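You operate a simulated robot arm through the tools that you are given. There is no shell and no other tool. Be economical: measure what you need, move in short steps, check, and stop when the job is done.

Carry out the task below with a simulated robot arm. There is one attempt and no reset: what you move stays moved.

TASK
Hold-test the blue cartridge, vent, and put it in the tray its drop calls for.
Fine: clamp it in the nest first, set dial left at 0.5 bar; no drop is PASS, any drop REWORK; free the clamp only after venting.

Only the result counts: the job must be done as asked and must still hold three seconds after the hand-in. Knocking over, shifting, dropping, spilling or breaking anything else fails it.

THE ROBOT
A 7-joint arm with a two-finger parallel gripper, fixed in place. Base frame: the origin is at the foot of the arm, x ahead of it, y to its left, z up; the work surface is at about z = 0. Units: m, rad, N and s.
With the tool pointing down near the work surface it reaches from about 0.24 to 0.62 m from the base axis. Its first joint turns from -1.152 to 1.152 rad. Payload 2.6 kg.
Tool frame: the origin (TCP) lies between the finger pads and is the grasp point; the fingertips stand 0.03 m ahead of it; z points along the fingers, y is the line along which they close. Largest opening 0.094 m; finger width 0.028, thickness 0.01; the body of the gripper, 0.05 by 0.096 m, starts 0.055 m behind the TCP.
Orientation is that of the tool frame in the base frame, as a unit quaternion [x, y, z, w]. With the fingers straight down and closing along the base's y, the tool's x points along the base's -x, its y along +y and its z along -z.

THE INTERFACE
- The arm moves only by the tool arm_command. Its argument "rows" is a list of rows, each a list of 7 numbers: the turn, a rotation vector about the tool's x, y, z in rad, then the shift along the tool's x, y, z in cm, then the finger opening in cm, from 0 to 9.4. In form: [[wx, wy, wz, dx, dy, dz, grip], ...]. A call has 1 to 10 rows; each row shifts and turns the commanded pose from where the row before left it, along the tool's axes as they then stand. A row lasts 0.2 s, in which the tool goes at most 0.05 m and 0.15 rad; a call with a longer step from one row to the next is refused whole, and so is a gripper value outside its range. A pose out of reach is approached as far as the arm can. The call stops where the force on the tool passes 40 N (or 10 N more than at its start, if that is more) or the arm is blocked; 0.2 s more then pass. The fingers move at their own pace (about 0.072 m/s each) and stop on an object; they squeeze with about 33 N. The grip force told is the motor's: it shows also when the fingers shut on nothing. Time passes only in rows, and 0.2 s behind the last, so rows that do not move let the fingers close. The reply holds the time, the measured pose of the TCP, the force on the tool along the base axes, the opening and the grip force, in the units named above and with some noise.
- Cameras (640 x 400 px; columns grow to the right, rows downward): "scene" is fixed at [0.0371, 0.4329, 0.5633]; the picture's right is [-0.77, -0.64, 0.00], its down [-0.38, 0.45, -0.81] and it looks along [0.52, -0.62, -0.59] (base axes); focal length 298 px, centre (320, 200). "wrist" rides on the gripper at [0.076, 0.014, -0.103] in the tool frame; the picture's right is [-0.18, 0.98, 0.00], its down [-0.75, -0.14, -0.64] and it looks along [-0.63, -0.12, 0.77] (tool axes); focal length 243 px, centre (320, 200). There is no depth. A picture from a camera that has moved, and an enlarged one, comes with that camera's place and axes in the base frame and with its lens.
- camera(camera): a new picture of that camera. It takes no simulated time.
- close_up(camera, box): a new picture of the part [left, top, right, bottom] of that camera's present view, enlarged. It takes no simulated time.
- sign_off(): hands the job in; it is judged then, once.

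Go step by step. Nothing tells you positions but the pictures and the camera data: compare them with the known pose of the tool, close in by small moves and look again before you grip or let go. The budget is 120 turns and 76 pictures, counting those below and the enlarged ones. Unless the task says otherwise, let go and move clear before handing in, and close with one line.

The tools are called after "Request:" as a command line: name --pt "numbers of a row" for each row, then --argument value for the rest, lists and objects as JSON in quotes. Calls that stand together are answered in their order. arm_command: Moves the arm, as the interface text tells. Its arguments: {"type":"object","properties":{"rows":{"type":"array"}},"required":["rows"]} The other tools are called the same way: camera (camera) takes a picture; close_up (camera, box) takes an enlarged picture of a part of a camera's view; sign_off () hands the job in.

At the start:

```text
t: 0.0
position: [0.3605, -0.0247, 0.3673]
ee_rot: [0.0, 1.0, 0.0, 0.0]
contact_force: [-0.4, -1.0, -0.2]
width: 0.0941
grasp_force: 0.1
```

scene: 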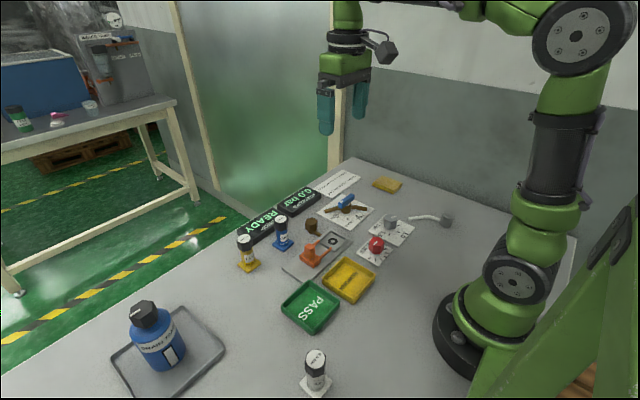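
wrist: 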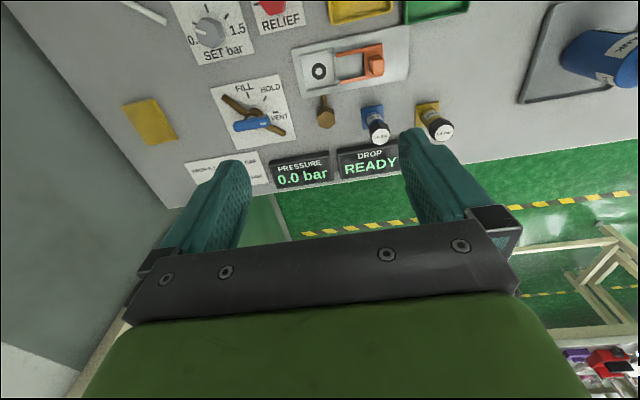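

I see a test bench with a nest and orange clamp, a three-way valve (FILL/HOLD/VENT), a set dial, a relief button, displays, and cartridges in blue, yellow and white. I'll look closer before moving.

Request:
close_up --camera "scene" --box '[220, 160, 460, 310]'

Request:
close_up --camera "wrist" --box '[110, 0, 470, 225]'

```text
2.67 times, centred on (340, 235) of scene
camera zoom: at [0.0371, 0.4329, 0.5633], right [-0.77, -0.64, 0.0], down [-0.38, 0.45, -0.81], along [0.52, -0.62, -0.59], focal length 794 px, centre (267, 107)
```

zoom: 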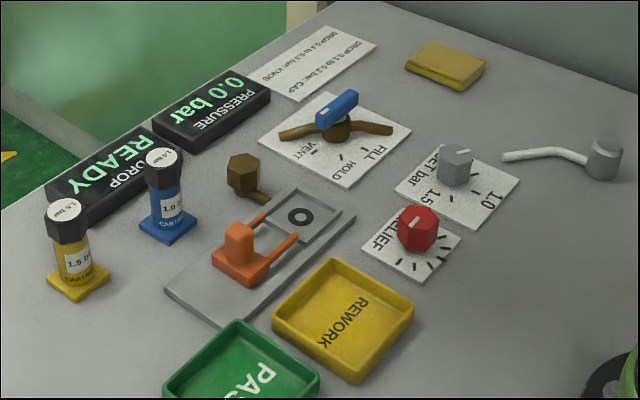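

```text
1.78 times, centred on (290, 112) of wrist
camera zoom: at [0.2836, -0.0103, 0.4692], right [0.18, 0.98, 0.0], down [0.75, -0.14, 0.64], along [0.63, -0.12, -0.77], focal length 431 px, centre (373, 356)
```

zoom: 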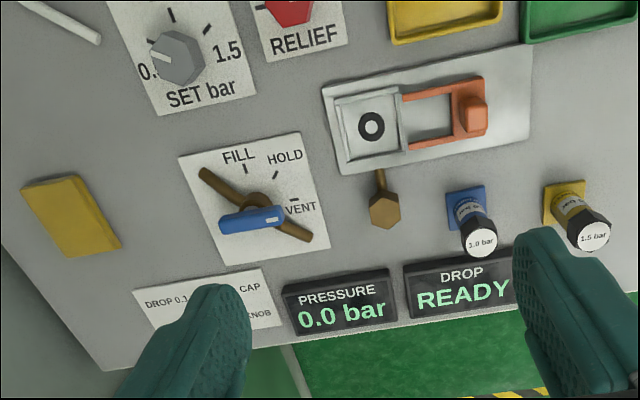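

I need to read the dial, the card and the cartridge labels.

Request:
close_up --camera "wrist" --box '[170, 0, 310, 88]'

Request:
close_up --camera "wrist" --box '[180, 70, 340, 190]'

Request:
close_up --camera "scene" --box '[310, 160, 370, 200]'

Request:
close_up --camera "wrist" --box '[290, 20, 460, 150]'

```text
4.55 times, centred on (240, 44) of wrist
camera zoom: at [0.2836, -0.0103, 0.4692], right [0.18, 0.98, 0.0], down [0.75, -0.14, 0.64], along [0.63, -0.12, -0.77], focal length 1103 px, centre (684, 909)
```

zoom: 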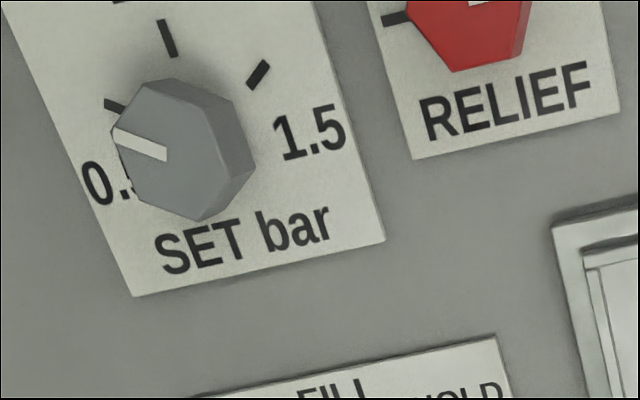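

```text
3.33 times, centred on (260, 130) of wrist
camera zoom: at [0.2836, -0.0103, 0.4692], right [0.18, 0.98, 0.0], down [0.75, -0.14, 0.64], along [0.63, -0.12, -0.77], focal length 809 px, centre (520, 433)
```

zoom: 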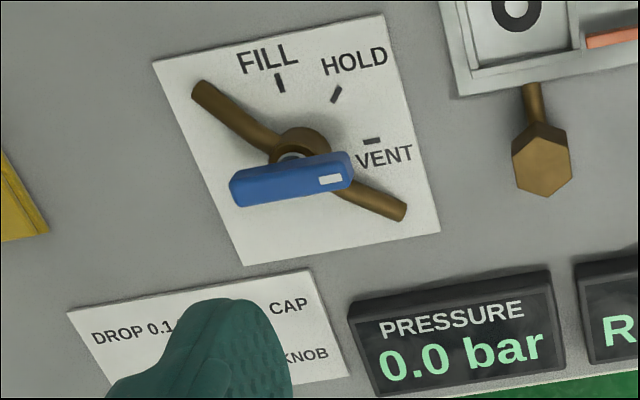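

```text
10.00 times, centred on (340, 180) of scene
camera zoom: at [0.0371, 0.4329, 0.5633], right [-0.77, -0.64, 0.0], down [-0.38, 0.45, -0.81], along [0.52, -0.62, -0.59], focal length 2978 px, centre (120, 400)
```

zoom: 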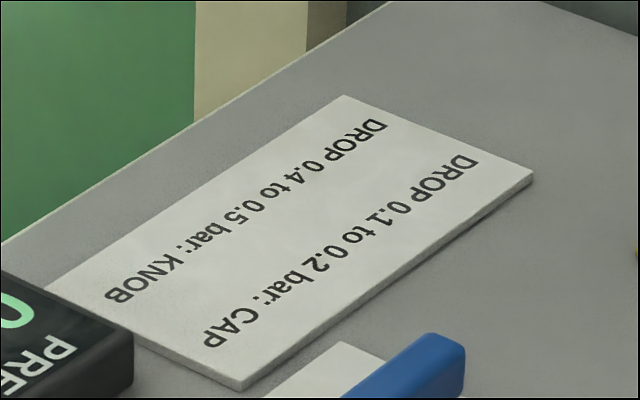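

```text
3.08 times, centred on (375, 85) of wrist
camera zoom: at [0.2836, -0.0103, 0.4692], right [0.18, 0.98, 0.0], down [0.75, -0.14, 0.64], along [0.63, -0.12, -0.77], focal length 746 px, centre (151, 554)
```

zoom: 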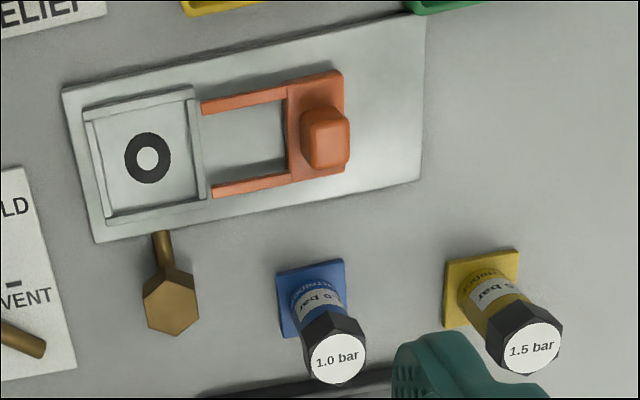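

The dial points at 0.5 and the valve is at VENT. I put the blue cartridge at about (0.48, 0.058) and 0.083 tall, the nest at (0.38, -0.03), and the valve pivot at (0.436, -0.167). I'll move above the cartridge.

Request:
arm_command --pt "0 0 0 -2.35 1.66 3.3 7" --pt "0 0 0 -2.35 1.66 3.3 7" --pt "0 0 0 -2.35 1.66 3.3 7" --pt "0 0 0 -2.35 1.66 3.3 7" --pt "0 0 0 -2.35 1.66 3.3 7" --pt "0 0 0 0 0 0 7"

Request:
camera --camera "wrist"

Request:
close_up --camera "scene" --box '[230, 160, 390, 290]'

```text
t: 1.4
position: [0.4789, 0.0596, 0.2011]
ee_rot: [0.001, 1.0, 0.001, 0.001]
contact_force: [0.5, 0.1, -0.8]
width: 0.0701
grasp_force: 0.1
```

```text
67 pictures are left
camera wrist: at [0.4021, 0.0738, 0.3039], right [0.18, 0.98, 0.0], down [0.75, -0.14, 0.64], along [0.63, -0.12, -0.77], focal length 243 px, centre (320, 200)
```

wrist: 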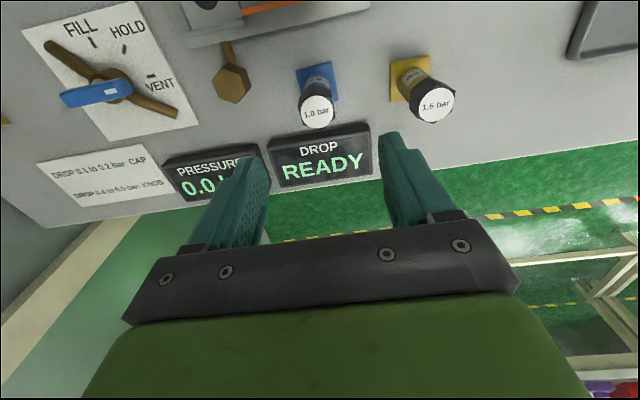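

```text
3.08 times, centred on (310, 225) of scene
camera zoom: at [0.0371, 0.4329, 0.5633], right [-0.77, -0.64, 0.0], down [-0.38, 0.45, -0.81], along [0.52, -0.62, -0.59], focal length 916 px, centre (351, 123)
```

zoom: 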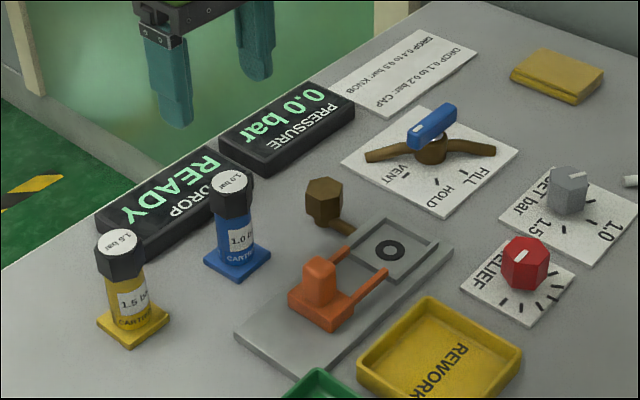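

The estimate holds at (0.479, 0.056). The cap is wider than the body, so I'll grip the cap, and I need its hex orientation first.

Request:
close_up --camera "wrist" --box '[280, 50, 360, 140]'

Request:
close_up --camera "scene" --box '[265, 205, 305, 255]'

```text
4.44 times, centred on (320, 95) of wrist
camera zoom: at [0.4021, 0.0738, 0.3039], right [0.18, 0.98, 0.0], down [0.75, -0.14, 0.64], along [0.63, -0.12, -0.77], focal length 1078 px, centre (320, 667)
```

zoom: 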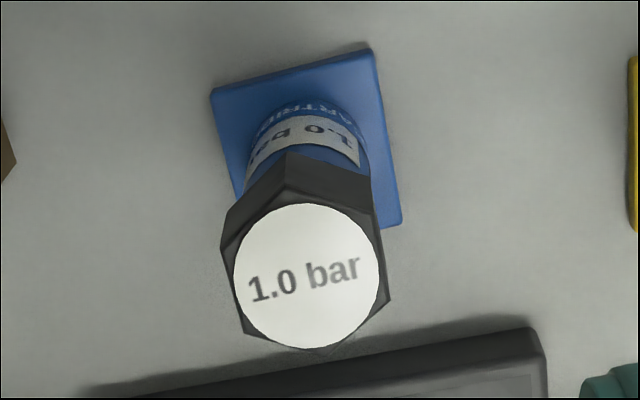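

```text
8.00 times, centred on (285, 230) of scene
camera zoom: at [0.0371, 0.4329, 0.5633], right [-0.77, -0.64, 0.0], down [-0.38, 0.45, -0.81], along [0.52, -0.62, -0.59], focal length 2382 px, centre (600, -40)
```

zoom: 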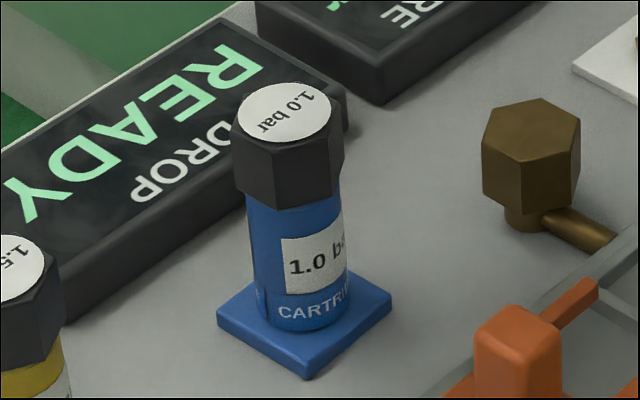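

The cap has flats facing ±y, so closing along y suits it. Descending to grip the cap.

Request:
arm_command --pt "0 0 0 0 -0.35 3.5 7" --pt "0 0 0 0 0 3.5 7" --pt "0 0 0 0 0 3.5 7" --pt "0 0 0 0 0 3.4 7" --pt "0 0 0 0 0 0 7"

Request:
camera --camera "wrist"

Request:
close_up --camera "scene" --box '[230, 180, 340, 280]'

```text
t: 2.6
position: [0.4792, 0.0545, 0.061]
ee_rot: [0.001, 1.0, 0.0, 0.0]
contact_force: [0.0, -0.9, 0.2]
width: 0.0699
grasp_force: 0.1
```

```text
63 pictures are left
camera wrist: at [0.4019, 0.0694, 0.1645], right [0.19, 0.98, 0.0], down [0.75, -0.14, 0.64], along [0.63, -0.12, -0.77], focal length 243 px, centre (320, 200)
```

wrist: 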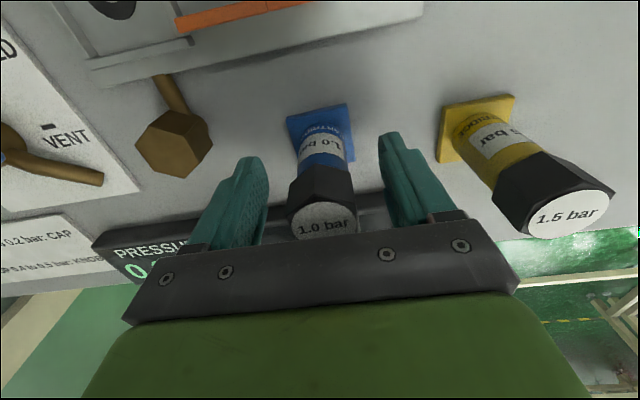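

```text
4.00 times, centred on (285, 230) of scene
camera zoom: at [0.0371, 0.4329, 0.5633], right [-0.77, -0.64, 0.0], down [-0.38, 0.45, -0.81], along [0.52, -0.62, -0.59], focal length 1191 px, centre (460, 80)
```

zoom: 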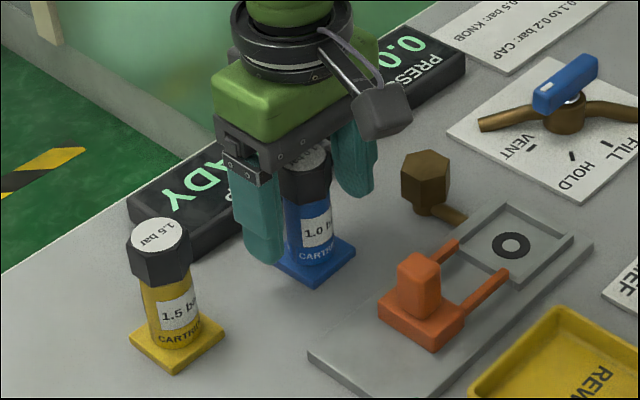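

Centred. Closing, then lifting straight up.

Request:
arm_command --pt "0 0 0 0 0 0 1.5" --pt "0 0 0 0 0 0 1.5" --pt "0 0 0 0 0 0 1.5"

Request:
arm_command --pt "0 0 0 0 0 -1 1.5" --pt "0 0 0 0 0 -3 1.5" --pt "0 0 0 0 0 -3 1.5" --pt "0 0 0 0 0 0 1.5"

Request:
close_up --camera "scene" --box '[240, 150, 400, 270]'

Request:
camera --camera "wrist"

```text
t: 3.4
position: [0.4783, 0.0544, 0.0626]
ee_rot: [0.0, 1.0, 0.0, 0.001]
contact_force: [0.0, 0.5, -0.1]
width: 0.0329
grasp_force: 32.9
```

```text
t: 4.4
position: [0.4787, 0.0542, 0.1325]
ee_rot: [-0.001, 1.0, 0.0, 0.0]
contact_force: [-0.6, 0.5, -1.9]
width: 0.0323
grasp_force: 32.8
```

```text
3.33 times, centred on (320, 210) of scene
camera zoom: at [0.0371, 0.4329, 0.5633], right [-0.77, -0.64, 0.0], down [-0.38, 0.45, -0.81], along [0.52, -0.62, -0.59], focal length 993 px, centre (320, 167)
```

zoom: 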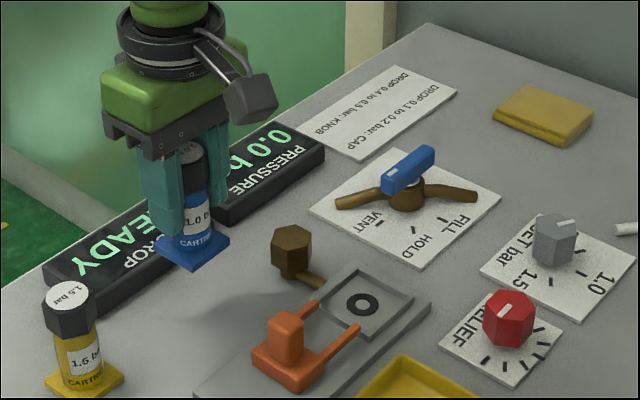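

```text
60 pictures are left
camera wrist: at [0.402, 0.0689, 0.2349], right [0.18, 0.98, 0.0], down [0.75, -0.14, 0.64], along [0.63, -0.12, -0.77], focal length 243 px, centre (320, 200)
```

wrist: 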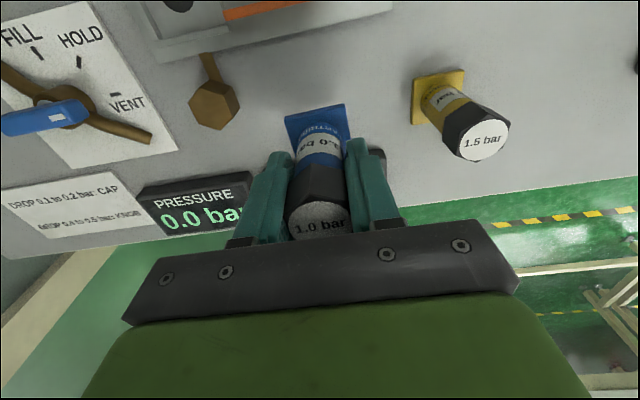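

The cartridge is held. Moving it above the nest at about (0.381, -0.031).

Request:
arm_command --pt "0 0 0 2.45 -2.13 0 1.5" --pt "0 0 0 2.45 -2.13 0 1.5" --pt "0 0 0 2.45 -2.13 0 1.5" --pt "0 0 0 2.45 -2.13 0 1.5" --pt "0 0 0 0 0 2.5 1.5" --pt "0 0 0 0 0 0 1.5"

Request:
camera --camera "wrist"

Request:
close_up --camera "scene" --box '[280, 180, 380, 280]'

```text
t: 5.8
position: [0.3803, -0.0307, 0.1071]
ee_rot: [0.001, 1.0, 0.0, -0.001]
contact_force: [0.6, -0.1, -1.6]
width: 0.0324
grasp_force: 32.8
```

```text
59 pictures are left
camera wrist: at [0.3028, -0.0164, 0.2102], right [0.18, 0.98, 0.0], down [0.75, -0.14, 0.64], along [0.63, -0.12, -0.77], focal length 243 px, centre (320, 200)
```

wrist: 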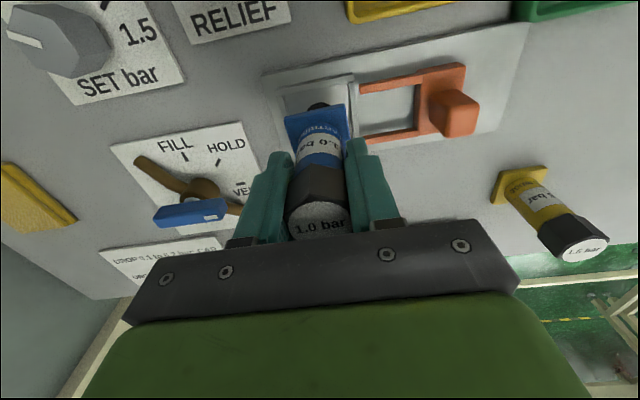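

```text
4.00 times, centred on (330, 230) of scene
camera zoom: at [0.0371, 0.4329, 0.5633], right [-0.77, -0.64, 0.0], down [-0.38, 0.45, -0.81], along [0.52, -0.62, -0.59], focal length 1191 px, centre (280, 80)
```

zoom: 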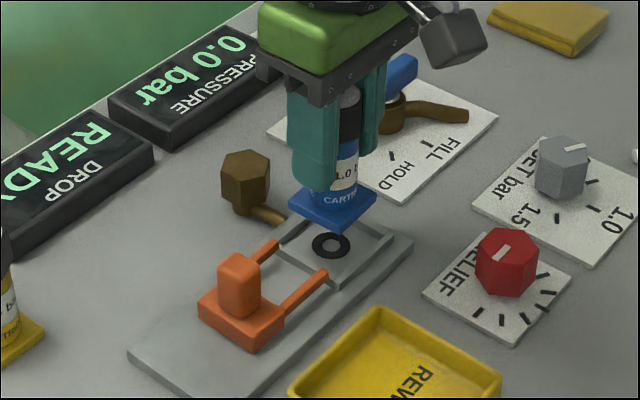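

Roughly aligned. Lowering most of the way to just above the nest rim, then checking.

Request:
arm_command --pt "0 0 0 0 0 2.0 1.5" --pt "0 0 0 0 0 0 1.5"

Request:
close_up --camera "wrist" --box '[250, 50, 410, 200]'

Request:
close_up --camera "scene" --box '[300, 200, 370, 270]'

```text
t: 6.4
position: [0.3799, -0.0306, 0.0876]
ee_rot: [0.0, 1.0, 0.0, 0.0]
contact_force: [0.1, 0.0, -0.8]
width: 0.0323
grasp_force: 33.6
```

```text
2.67 times, centred on (330, 125) of wrist
camera zoom: at [0.3029, -0.0163, 0.1908], right [0.18, 0.98, 0.0], down [0.75, -0.14, 0.64], along [0.63, -0.12, -0.77], focal length 647 px, centre (293, 400)
```

zoom: 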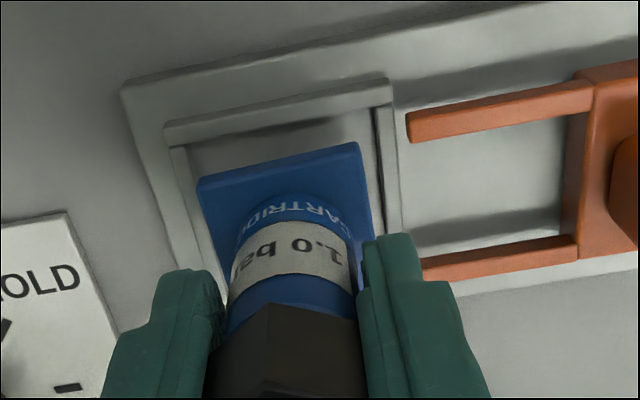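

```text
5.71 times, centred on (335, 235) of scene
camera zoom: at [0.0371, 0.4329, 0.5633], right [-0.77, -0.64, 0.0], down [-0.38, 0.45, -0.81], along [0.52, -0.62, -0.59], focal length 1702 px, centre (234, 0)
```

zoom: 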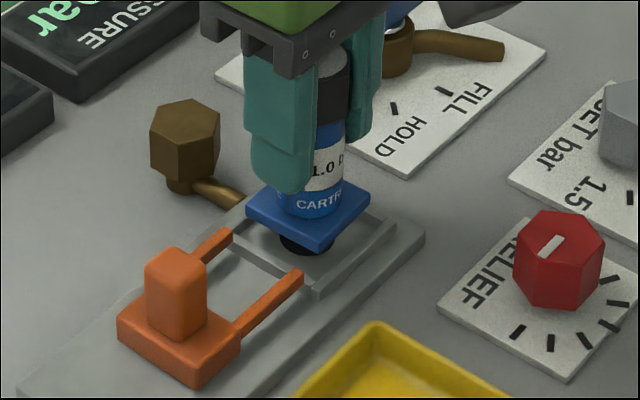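

The flange is centred in y, and x needs about +2 mm. Lowering to contact.

Request:
arm_command --pt "0 0 0 -0.2 0 0 1.5" --pt "0 0 0 0 0 0.8 1.5" --pt "0 0 0 0 0 0.4 1.5" --pt "0 0 0 0 0 0.2 1.5" --pt "0 0 0 0 0 0 1.5"

Request:
close_up --camera "scene" --box '[300, 200, 370, 270]'

```text
t: 7.6
position: [0.3826, -0.0293, 0.0743]
ee_rot: [0.0, 1.0, 0.0, -0.001]
contact_force: [0.3, -0.6, -1.9]
width: 0.0321
grasp_force: 32.5
```

```text
5.71 times, centred on (335, 235) of scene
camera zoom: at [0.0371, 0.4329, 0.5633], right [-0.77, -0.64, 0.0], down [-0.38, 0.45, -0.81], along [0.52, -0.62, -0.59], focal length 1702 px, centre (234, 0)
```

zoom: 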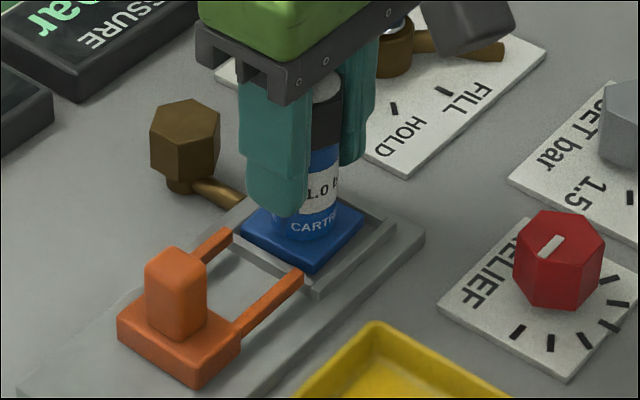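

Nearly in the pocket. Continuing in small steps until contact.

Request:
arm_command --pt "0 0 0 0 0 0.2 1.5" --pt "0 0 0 0 0 0.2 1.5" --pt "0 0 0 0 0 0.1 1.5" --pt "0 0 0 0 0 0 1.5"

Request:
close_up --camera "scene" --box '[300, 200, 370, 270]'

Request:
close_up --camera "wrist" --box '[250, 50, 410, 200]'

```text
t: 8.6
position: [0.383, -0.0302, 0.0688]
ee_rot: [0.001, 1.0, 0.0, 0.001]
contact_force: [-3.8, 1.3, 28.0]
width: 0.0322
grasp_force: 32.8
```

```text
5.71 times, centred on (335, 235) of scene
camera zoom: at [0.037, 0.4329, 0.5633], right [-0.77, -0.64, 0.0], down [-0.38, 0.45, -0.81], along [0.52, -0.62, -0.59], focal length 1702 px, centre (234, 0)
```

zoom: 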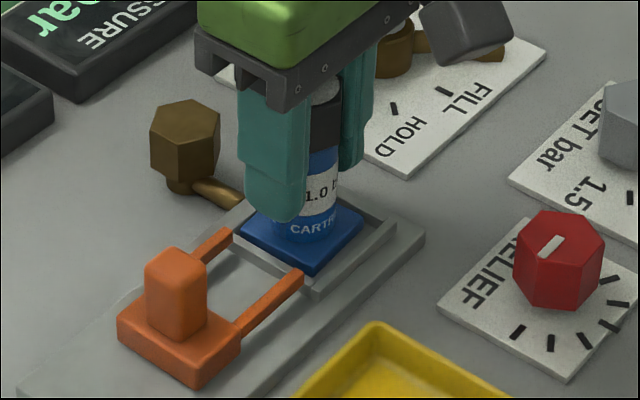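

```text
2.67 times, centred on (330, 125) of wrist
camera zoom: at [0.3055, -0.0159, 0.1721], right [0.18, 0.98, 0.0], down [0.75, -0.14, 0.65], along [0.63, -0.12, -0.76], focal length 647 px, centre (293, 400)
```

zoom: 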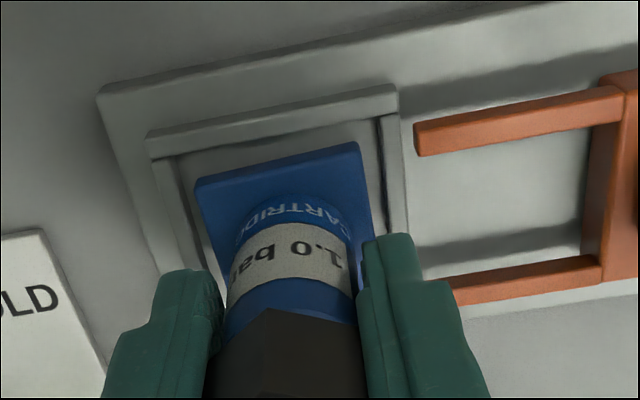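

It's on the pocket floor. Releasing and rising.

Request:
arm_command --pt "0 0 0 0 0 -0.15 1.5" --pt "0 0 0 0 0 0 6" --pt "0 0 0 0 0 0 6" --pt "0 0 0 0 0 -4 6" --pt "0 0 0 0 0 -4 6" --pt "0 0 0 0 0 -3 6" --pt "0 0 0 0 0 0 6"

Request:
camera --camera "wrist"

Request:
close_up --camera "scene" --box '[280, 195, 380, 285]'

```text
t: 10.2
position: [0.3813, -0.0309, 0.1806]
ee_rot: [0.0, 1.0, 0.0, 0.0]
contact_force: [-0.1, -0.4, 0.4]
width: 0.06
grasp_force: 0.0
```

```text
52 pictures are left
camera wrist: at [0.3048, -0.0153, 0.284], right [0.18, 0.98, 0.0], down [0.75, -0.14, 0.64], along [0.63, -0.12, -0.77], focal length 243 px, centre (320, 200)
```

wrist: 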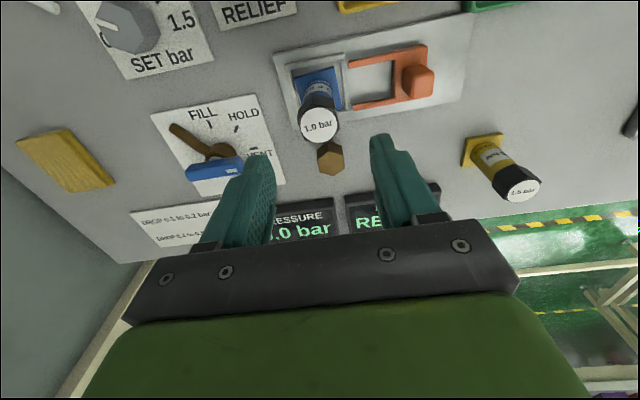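

```text
4.44 times, centred on (330, 240) of scene
camera zoom: at [0.0371, 0.4329, 0.5633], right [-0.77, -0.64, 0.0], down [-0.38, 0.45, -0.81], along [0.52, -0.62, -0.59], focal length 1324 px, centre (276, 22)
```

zoom: 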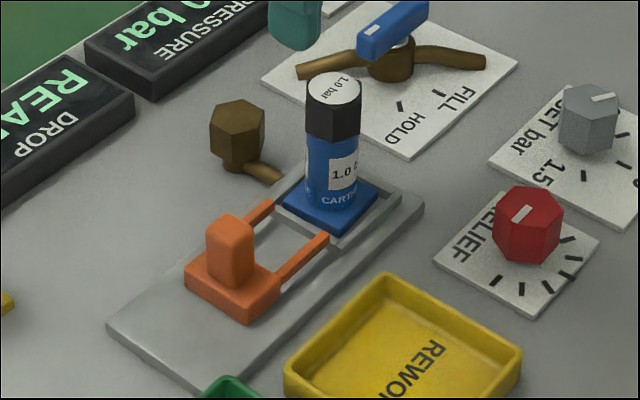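

The cartridge is well seated. Moving above the clamp knob at about (0.380, 0.057) and turning the tool so the fingers close along x.

Request:
arm_command --pt "0 0 0 0 4.4 0 6" --pt "0 0 0 0 4.4 0 6" --pt "0 0 0.145 0 0 0 6" --pt "0 0 0.145 0 0 0 6" --pt "0 0 0.145 0 0 0 6" --pt "0 0 0.145 0 0 0 6" --pt "0 0 0.145 0 0 0 6" --pt "0 0 0.145 0 0 0 6"

Request:
arm_command --pt "0 0 0.145 0 0 0 6" --pt "0 0 0.145 0 0 0 6" --pt "0 0 0.145 0 0 0 6" --pt "0 0 0.145 0 0 0 6" --pt "0 0 0.1208 0 0 0 6" --pt "0 0 0 0 0 3 6" --pt "0 0 0 0 0 3 6" --pt "0 0 0 0 0 0 6"

Request:
camera --camera "wrist"

Request:
close_up --camera "scene" --box '[260, 165, 380, 285]'

```text
t: 12.0
position: [0.3823, 0.0566, 0.1801]
ee_rot: [0.423, 0.906, -0.001, 0.0]
contact_force: [0.8, -0.1, -0.2]
width: 0.06
grasp_force: 0.0
```

```text
t: 13.8
position: [0.3825, 0.0563, 0.1205]
ee_rot: [0.708, 0.706, 0.001, -0.001]
contact_force: [-0.2, 0.0, 0.2]
width: 0.0601
grasp_force: 0.0
```

```text
50 pictures are left
camera wrist: at [0.3959, 0.1325, 0.2226], right [0.98, -0.19, 0.0], down [-0.14, -0.75, 0.64], along [-0.12, -0.63, -0.77], focal length 243 px, centre (320, 200)
```

wrist: 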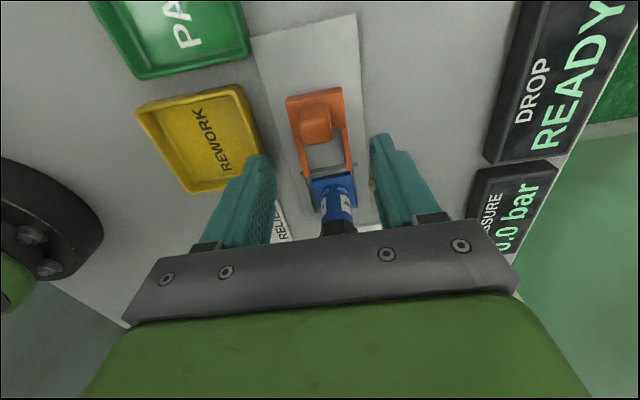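

```text
3.33 times, centred on (320, 225) of scene
camera zoom: at [0.0371, 0.4329, 0.5633], right [-0.77, -0.64, 0.0], down [-0.38, 0.45, -0.81], along [0.52, -0.62, -0.59], focal length 993 px, centre (320, 117)
```

zoom: 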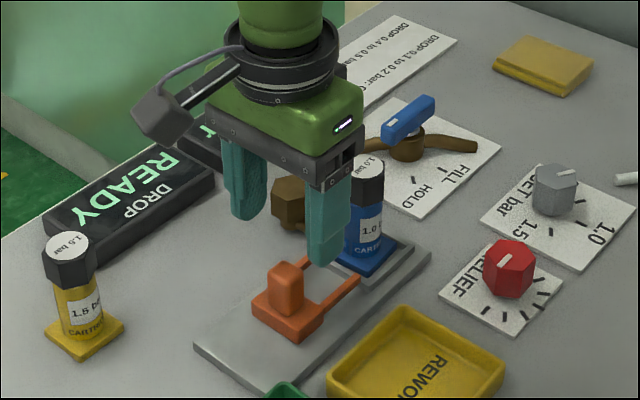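

Request:
close_up --camera "wrist" --box '[270, 70, 370, 190]'

```text
3.33 times, centred on (320, 130) of wrist
camera zoom: at [0.3959, 0.1325, 0.2226], right [0.98, -0.19, 0.0], down [-0.14, -0.75, 0.64], along [-0.12, -0.63, -0.77], focal length 809 px, centre (320, 433)
```

zoom: 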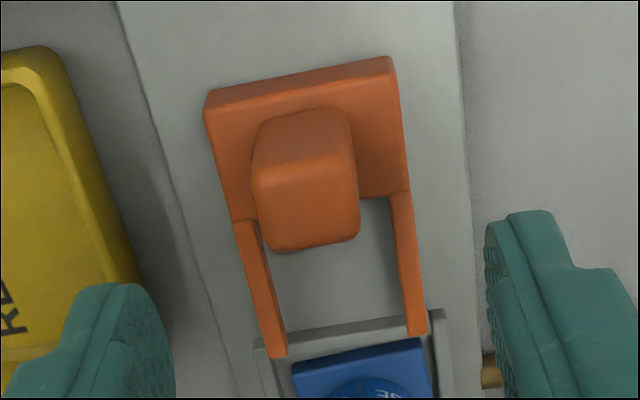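

Knob top is centred at about (0.379, 0.057). Descending onto it and closing.

Request:
arm_command --pt "0 0 0 0 -0.3 3 6" --pt "0 0 0 0 0 2.5 6" --pt "0 0 0 0 0 1.0 6" --pt "0 0 0 0 0 0 6"

Request:
close_up --camera "scene" --box '[280, 195, 380, 285]'

```text
t: 14.8
position: [0.3786, 0.0565, 0.0537]
ee_rot: [0.707, 0.707, 0.0, 0.0]
contact_force: [0.2, -0.1, 0.0]
width: 0.0598
grasp_force: 0.0
```

```text
4.44 times, centred on (330, 240) of scene
camera zoom: at [0.0371, 0.4329, 0.5633], right [-0.77, -0.64, 0.0], down [-0.38, 0.45, -0.81], along [0.52, -0.62, -0.59], focal length 1324 px, centre (276, 22)
```

zoom: 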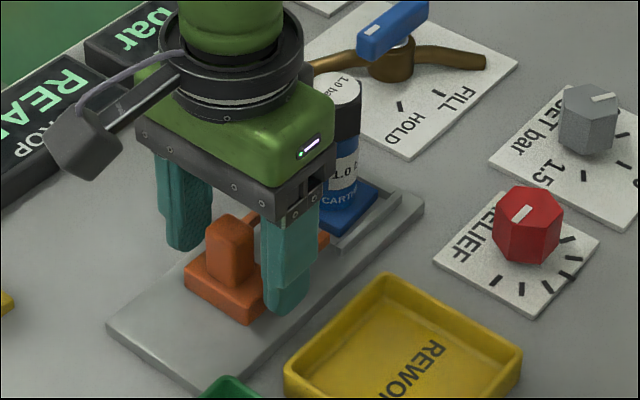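

Fingers straddle the knob. Closing and sliding the clamp toward the nest (-y).

Request:
arm_command --pt "0 0 0 0 0 0 1" --pt "0 0 0 0 0 0 1" --pt "0 0 0 0 0 0 1" --pt "0 0 0 -0.8 0 0 1" --pt "0 0 0 -0.8 0 0 1" --pt "0 0 0 -0.8 0 0 1" --pt "0 0 0 0 0 0 1"

Request:
close_up --camera "scene" --box '[280, 195, 380, 285]'

```text
t: 16.2
position: [0.3801, 0.0352, 0.0546]
ee_rot: [0.707, 0.707, 0.002, 0.002]
contact_force: [2.9, -1.2, -2.4]
width: 0.0469
grasp_force: 44.4
stopped in row 6: the force on the tool passed its limit (the readings are from after the stop); the commanded pose is now the measured one
```

```text
4.44 times, centred on (330, 240) of scene
camera zoom: at [0.0371, 0.4329, 0.5633], right [-0.77, -0.64, 0.0], down [-0.38, 0.45, -0.81], along [0.52, -0.62, -0.59], focal length 1324 px, centre (276, 22)
```

zoom: 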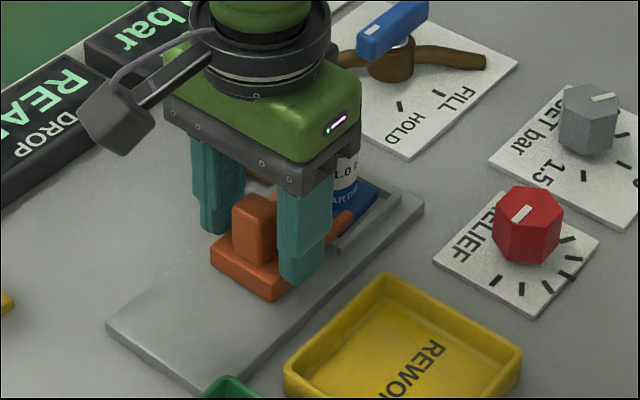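

The clamp moved 21 mm and then the force limit tripped; the fingers hold the wide crossbar rather than the knob. Checking what it met.

Request:
close_up --camera "wrist" --box '[250, 100, 410, 230]'

Request:
close_up --camera "scene" --box '[310, 205, 370, 265]'

```text
3.08 times, centred on (330, 165) of wrist
camera zoom: at [0.393, 0.1115, 0.1575], right [0.98, -0.18, 0.0], down [-0.14, -0.75, 0.64], along [-0.11, -0.63, -0.77], focal length 746 px, centre (289, 308)
```

zoom: 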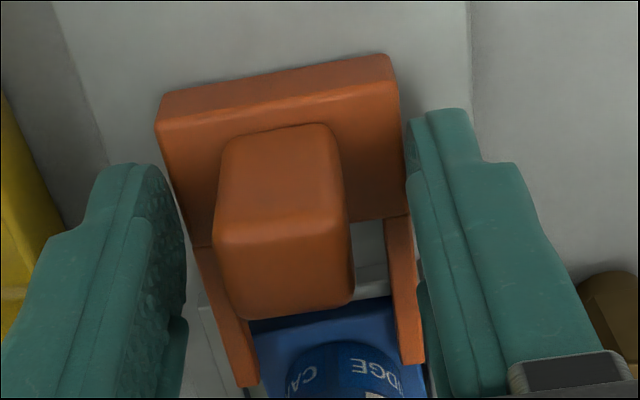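

```text
6.67 times, centred on (340, 235) of scene
camera zoom: at [0.0371, 0.4329, 0.5633], right [-0.77, -0.64, 0.0], down [-0.38, 0.45, -0.81], along [0.52, -0.62, -0.59], focal length 1985 px, centre (187, -33)
```

zoom: 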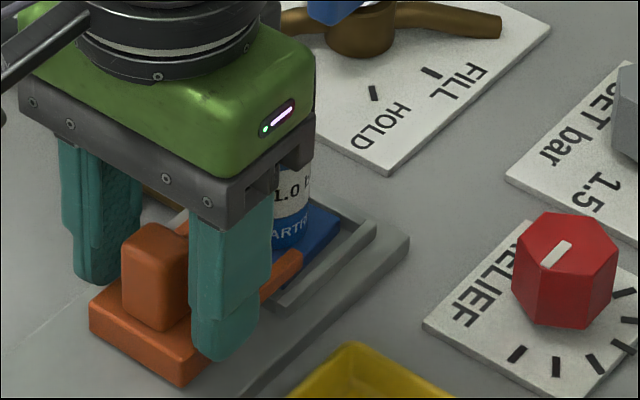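

The fork rides over the flange as it should. I'll release, rise a little and grip the knob itself.

Request:
arm_command --pt "0 0 0 0 0 0 6" --pt "0 0 0 0 0 -0.7 6" --pt "0 0 0 0 -0.15 0 6" --pt "0 0 0 0 0 0 1" --pt "0 0 0 0 0 0 1" --pt "0 0 0 0 0 0 1" --pt "0 0 0 0 0 0 1"

```text
t: 17.8
position: [0.3801, 0.0358, 0.0622]
ee_rot: [0.707, 0.708, 0.002, 0.004]
contact_force: [23.2, 0.1, -9.3]
width: 0.0258
grasp_force: 44.6
```

The grip is on the knob now (26 mm) with side load in x. Shifting slightly to relieve it, then pushing on.

Request:
arm_command --pt "0 0 0 0 0.2 0 1" --pt "0 0 0 0 0 0 1"

```text
t: 18.4
position: [0.379, 0.0355, 0.0618]
ee_rot: [0.707, 0.707, 0.001, 0.001]
contact_force: [1.5, -1.5, 14.2]
width: 0.0256
grasp_force: 44.8
```

Request:
arm_command --pt "0 0 0 -0.4 0 0 1" --pt "0 0 0 -0.4 0 0 1" --pt "0 0 0 -0.4 0 0 1" --pt "0 0 0 -0.4 0 0 1" --pt "0 0 0 -0.4 0 0 1" --pt "0 0 0 0 0 0 1"

Request:
close_up --camera "scene" --box '[310, 205, 370, 265]'

Request:
close_up --camera "wrist" --box '[250, 100, 410, 230]'

```text
t: 19.8
position: [0.3806, 0.0155, 0.0621]
ee_rot: [0.706, 0.708, 0.001, 0.0]
contact_force: [-7.1, 10.6, 26.7]
width: 0.0257
grasp_force: 45.1
```

```text
6.67 times, centred on (340, 235) of scene
camera zoom: at [0.037, 0.4329, 0.5633], right [-0.77, -0.64, 0.0], down [-0.38, 0.45, -0.81], along [0.52, -0.62, -0.59], focal length 1985 px, centre (187, -33)
```

zoom: 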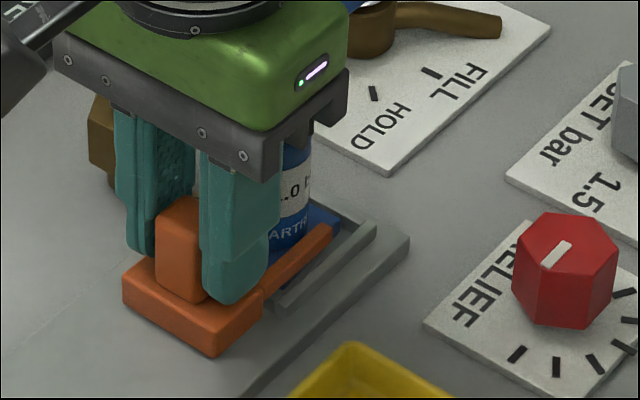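

```text
3.08 times, centred on (330, 165) of wrist
camera zoom: at [0.3931, 0.0927, 0.1651], right [0.98, -0.18, 0.0], down [-0.14, -0.75, 0.64], along [-0.11, -0.63, -0.77], focal length 746 px, centre (289, 308)
```

zoom: 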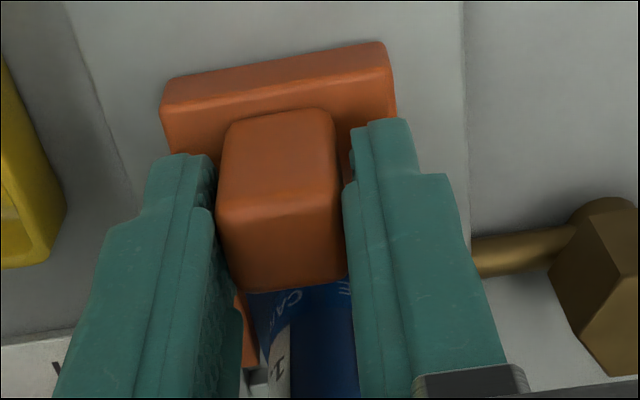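

The fork straddles the cartridge now. Pushing gently on until the stop, easing the downward load.

Request:
arm_command --pt "0 0 0 0 0 -0.1 1" --pt "0 0 0 -0.3 0 0 1" --pt "0 0 0 -0.3 0 0 1" --pt "0 0 0 -0.3 0 0 1" --pt "0 0 0 0 0 0 1"

Request:
close_up --camera "scene" --box '[310, 205, 370, 265]'

```text
t: 21.0
position: [0.3812, 0.006, 0.0609]
ee_rot: [0.706, 0.708, 0.001, 0.003]
contact_force: [9.4, 16.7, -15.0]
width: 0.0259
grasp_force: 45.0
```

```text
6.67 times, centred on (340, 235) of scene
camera zoom: at [0.0372, 0.4329, 0.5633], right [-0.77, -0.64, 0.0], down [-0.38, 0.45, -0.81], along [0.52, -0.62, -0.59], focal length 1985 px, centre (187, -33)
```

zoom: 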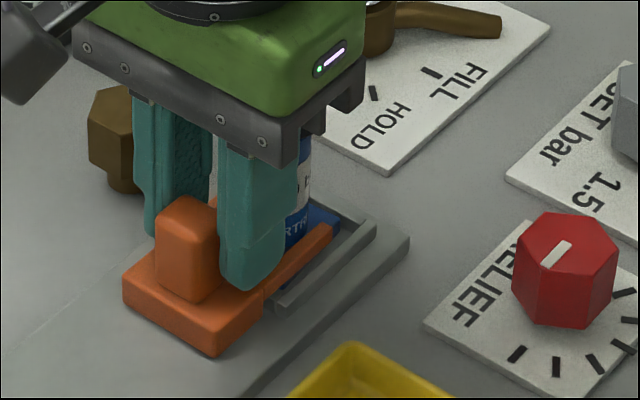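

The clamp stayed put while the fingers slid, so it's at its end stop. Opening, backing off +y, and rising.

Request:
arm_command --pt "0 0 0 0 0 0 5" --pt "0 0 0 0 0 0 5" --pt "0 0 0 1.0 0 0 5" --pt "0 0 0 0 0 -4 5" --pt "0 0 0 0 0 -4.5 5" --pt "0 0 0 0 0 -4.5 5" --pt "0 0 0 0 0 0 5"

Request:
close_up --camera "scene" --box '[230, 160, 390, 270]'

Request:
camera --camera "wrist"

```text
t: 22.6
position: [0.3795, 0.0166, 0.1919]
ee_rot: [0.707, 0.708, 0.002, 0.001]
contact_force: [0.8, -0.1, -0.2]
width: 0.05
grasp_force: 0.0
```

```text
3.64 times, centred on (310, 215) of scene
camera zoom: at [0.0371, 0.4329, 0.5633], right [-0.77, -0.64, 0.0], down [-0.38, 0.45, -0.81], along [0.52, -0.62, -0.59], focal length 1083 px, centre (356, 146)
```

zoom: 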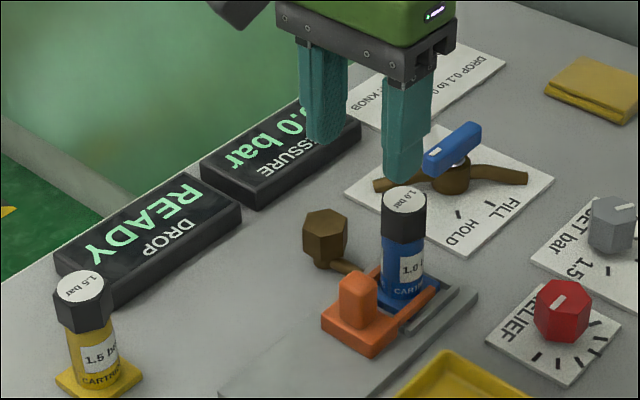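

```text
39 pictures are left
camera wrist: at [0.3924, 0.0928, 0.2957], right [0.98, -0.18, 0.0], down [-0.14, -0.75, 0.64], along [-0.11, -0.63, -0.77], focal length 243 px, centre (320, 200)
```

wrist: 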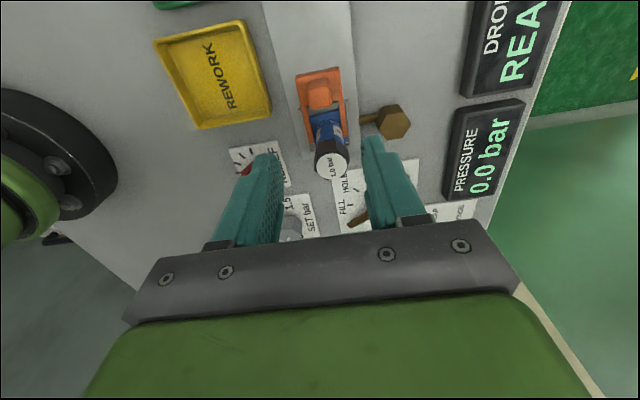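

The cartridge is clamped. Moving above the valve handle pivot at about (0.436, -0.167).

Request:
arm_command --pt "0 0 0 -4.59 1.41 0 5" --pt "0 0 0 -4.59 1.41 0 5" --pt "0 0 0 -4.59 1.41 0 5" --pt "0 0 0 -4.59 1.41 0 5" --pt "0 0 0 0 0 4 5" --pt "0 0 0 0 0 3 5" --pt "0 0 0 0 0 0 5"

Request:
camera --camera "wrist"

Request:
close_up --camera "scene" --box '[300, 160, 420, 240]'

```text
t: 24.2
position: [0.4375, -0.1681, 0.1234]
ee_rot: [0.708, 0.706, 0.001, 0.001]
contact_force: [0.4, 0.3, 0.2]
width: 0.0501
grasp_force: 0.0
```

```text
38 pictures are left
camera wrist: at [0.4502, -0.0914, 0.2258], right [0.98, -0.18, 0.0], down [-0.14, -0.75, 0.64], along [-0.11, -0.63, -0.77], focal length 243 px, centre (320, 200)
```

wrist: 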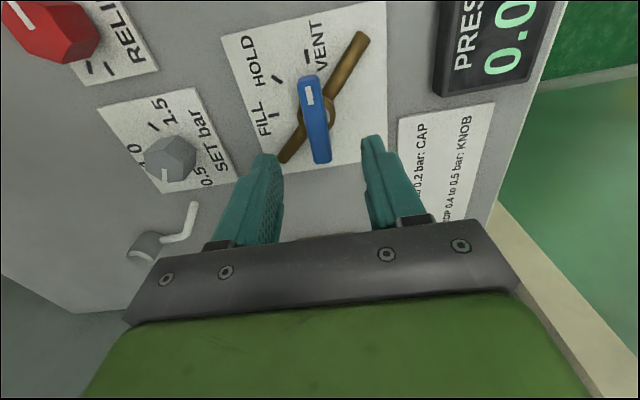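

```text
5.00 times, centred on (360, 200) of scene
camera zoom: at [0.0371, 0.4329, 0.5633], right [-0.77, -0.64, 0.0], down [-0.38, 0.45, -0.81], along [0.52, -0.62, -0.59], focal length 1489 px, centre (120, 200)
```

zoom: 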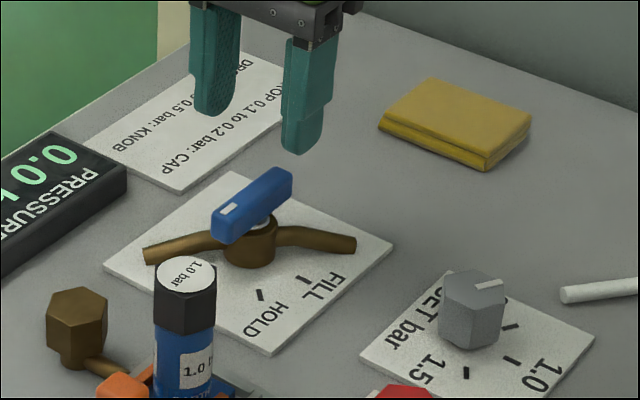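

The handle bar is centred on the pivot at x of about 0.436. Descending so the fingertips straddle the bar above the hub.

Request:
arm_command --pt "0 0 0 0 -0.15 3.5 5" --pt "0 0 0 0 0 2.5 5" --pt "0 0 0 0 0 0 5"

Request:
close_up --camera "scene" --box '[300, 160, 420, 240]'

Request:
close_up --camera "wrist" --box '[220, 80, 420, 230]'

```text
t: 25.0
position: [0.4355, -0.1677, 0.0617]
ee_rot: [0.707, 0.707, 0.002, 0.001]
contact_force: [-0.3, 0.1, -0.4]
width: 0.0501
grasp_force: 0.0
```

```text
5.00 times, centred on (360, 200) of scene
camera zoom: at [0.0371, 0.4329, 0.5633], right [-0.77, -0.64, 0.0], down [-0.38, 0.45, -0.81], along [0.52, -0.62, -0.59], focal length 1489 px, centre (120, 200)
```

zoom: 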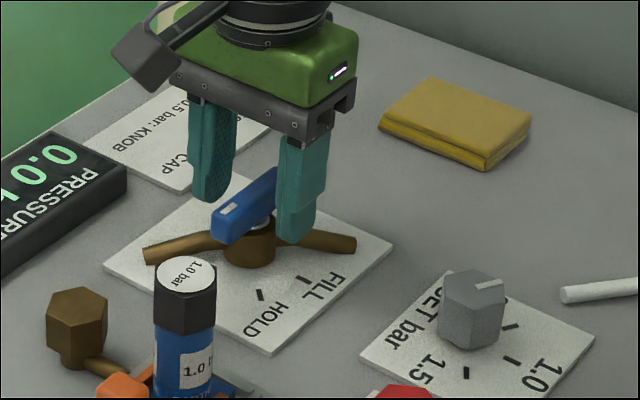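

```text
2.67 times, centred on (320, 155) of wrist
camera zoom: at [0.4488, -0.0908, 0.1645], right [0.98, -0.18, 0.0], down [-0.14, -0.75, 0.64], along [-0.11, -0.63, -0.77], focal length 647 px, centre (320, 320)
```

zoom: 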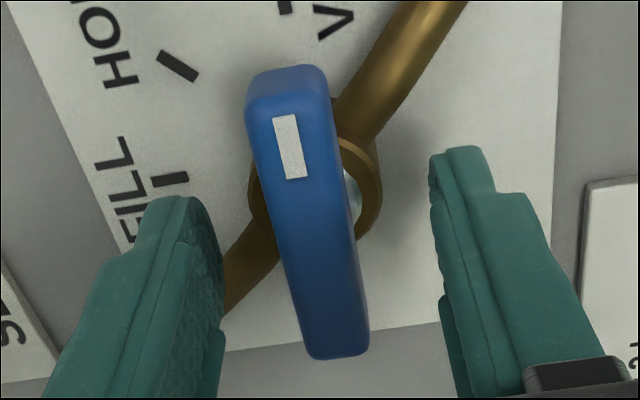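

Aligned. Lowering 3 mm and closing on the bar.

Request:
arm_command --pt "0 0 0 0 0 0.3 5" --pt "0 0 0 0 0 0 0.5" --pt "0 0 0 0 0 0 0.5" --pt "0 0 0 0 0 0 0.5" --pt "0 0 0 0 0 0 0.5"

```text
t: 26.2
position: [0.434, -0.1657, 0.0586]
ee_rot: [0.707, 0.707, 0.002, 0.001]
contact_force: [-9.2, 2.1, 6.4]
width: 0.0316
grasp_force: 45.2
```

A width of 31.6 mm matches the hub, so I'm too low. Opening, rising 9 mm and closing again.

Request:
arm_command --pt "0 0 0 0 0 0 5" --pt "0 0 0 0 0 -0.9 5" --pt "0 0 0 0 0 0 5" --pt "0 0 0 0 0 0 0.5" --pt "0 0 0 0 0 0 0.5" --pt "0 0 0 0 0 0 0.5" --pt "0 0 0 0 0 0 0.5"

Request:
close_up --camera "scene" --box '[270, 160, 430, 260]'

```text
t: 27.8
position: [0.4351, -0.1669, 0.0672]
ee_rot: [0.707, 0.707, 0.002, 0.001]
contact_force: [-12.0, 3.0, 9.0]
width: 0.0158
grasp_force: 44.7
```

```text
4.00 times, centred on (350, 210) of scene
camera zoom: at [0.0371, 0.4329, 0.5633], right [-0.77, -0.64, 0.0], down [-0.38, 0.45, -0.81], along [0.52, -0.62, -0.59], focal length 1191 px, centre (200, 160)
```

zoom: 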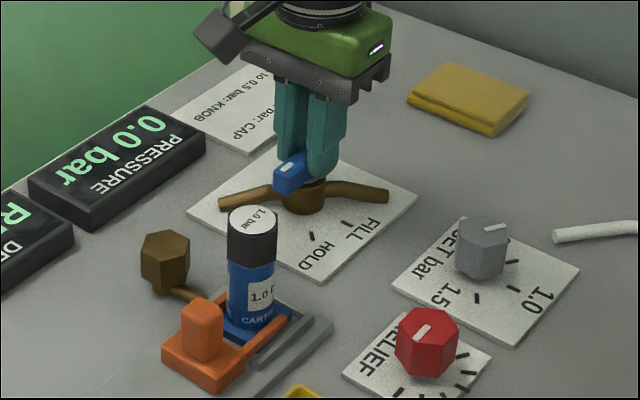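

The bar is gripped (15.8 mm). Rotating counterclockwise from VENT toward FILL.

Request:
arm_command --pt "0 0 0 0 -0.1 0 0.5" --pt "0 0 -0.13 0 0 0 0.5" --pt "0 0 -0.13 0 0 0 0.5" --pt "0 0 -0.13 0 0 0 0.5" --pt "0 0 -0.13 0 0 0 0.5" --pt "0 0 -0.13 0 0 0 0.5" --pt "0 0 -0.135 0 0 0 0.5" --pt "0 0 0 0 0 0 0.5"

Request:
close_up --camera "scene" --box '[270, 160, 430, 260]'

```text
t: 29.7
position: [0.4358, -0.1666, 0.0679]
ee_rot: [0.379, 0.926, 0.001, 0.005]
contact_force: [3.6, -2.0, -0.7]
width: 0.0159
grasp_force: 45.2
stopped in row 8: the force on the tool passed its limit (the readings are from after the stop); the commanded pose is now the measured one
```

```text
4.00 times, centred on (350, 210) of scene
camera zoom: at [0.0371, 0.4329, 0.5633], right [-0.77, -0.64, 0.0], down [-0.38, 0.45, -0.81], along [0.52, -0.62, -0.59], focal length 1191 px, centre (200, 160)
```

zoom: 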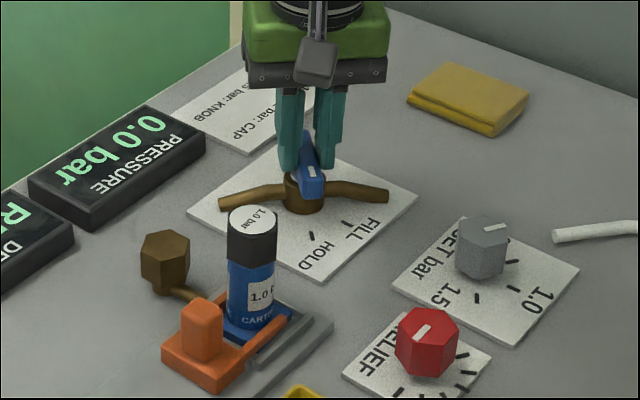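

The handle is at HOLD now. Continuing to FILL in smaller steps.

Request:
arm_command --pt "0 0 -0.1 0 0 0 0.5" --pt "0 0 -0.1 0 0 0 0.5" --pt "0 0 -0.1 0 0 0 0.5" --pt "0 0 -0.1 0 0 0 0.5" --pt "0 0 -0.1 0 0 0 0.5" --pt "0 0 -0.1 0 0 0 0.5" --pt "0 0 -0.1 0 0 0 0.5" --pt "0 0 -0.08 0 0 0 0.5" --pt "0 0 0 0 0 0 0.5"

Request:
close_up --camera "scene" --box '[230, 160, 430, 285]'

```text
t: 31.7
position: [0.4362, -0.1656, 0.0691]
ee_rot: [-0.003, 1.0, -0.001, 0.006]
contact_force: [11.0, 9.1, -8.8]
width: 0.016
grasp_force: 45.0
```

```text
3.20 times, centred on (330, 222) of scene
camera zoom: at [0.0372, 0.4329, 0.5633], right [-0.77, -0.64, 0.0], down [-0.38, 0.45, -0.81], along [0.52, -0.62, -0.59], focal length 953 px, centre (288, 128)
```

zoom: 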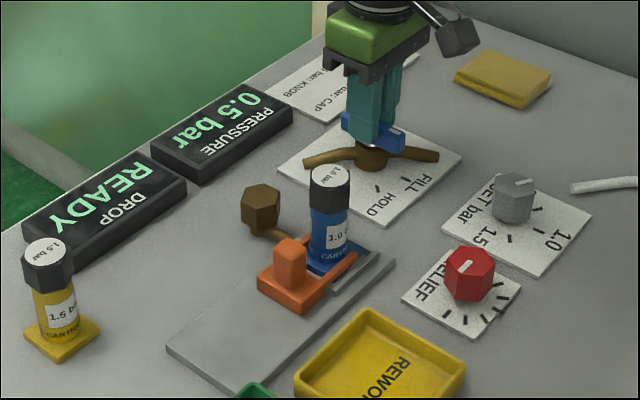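

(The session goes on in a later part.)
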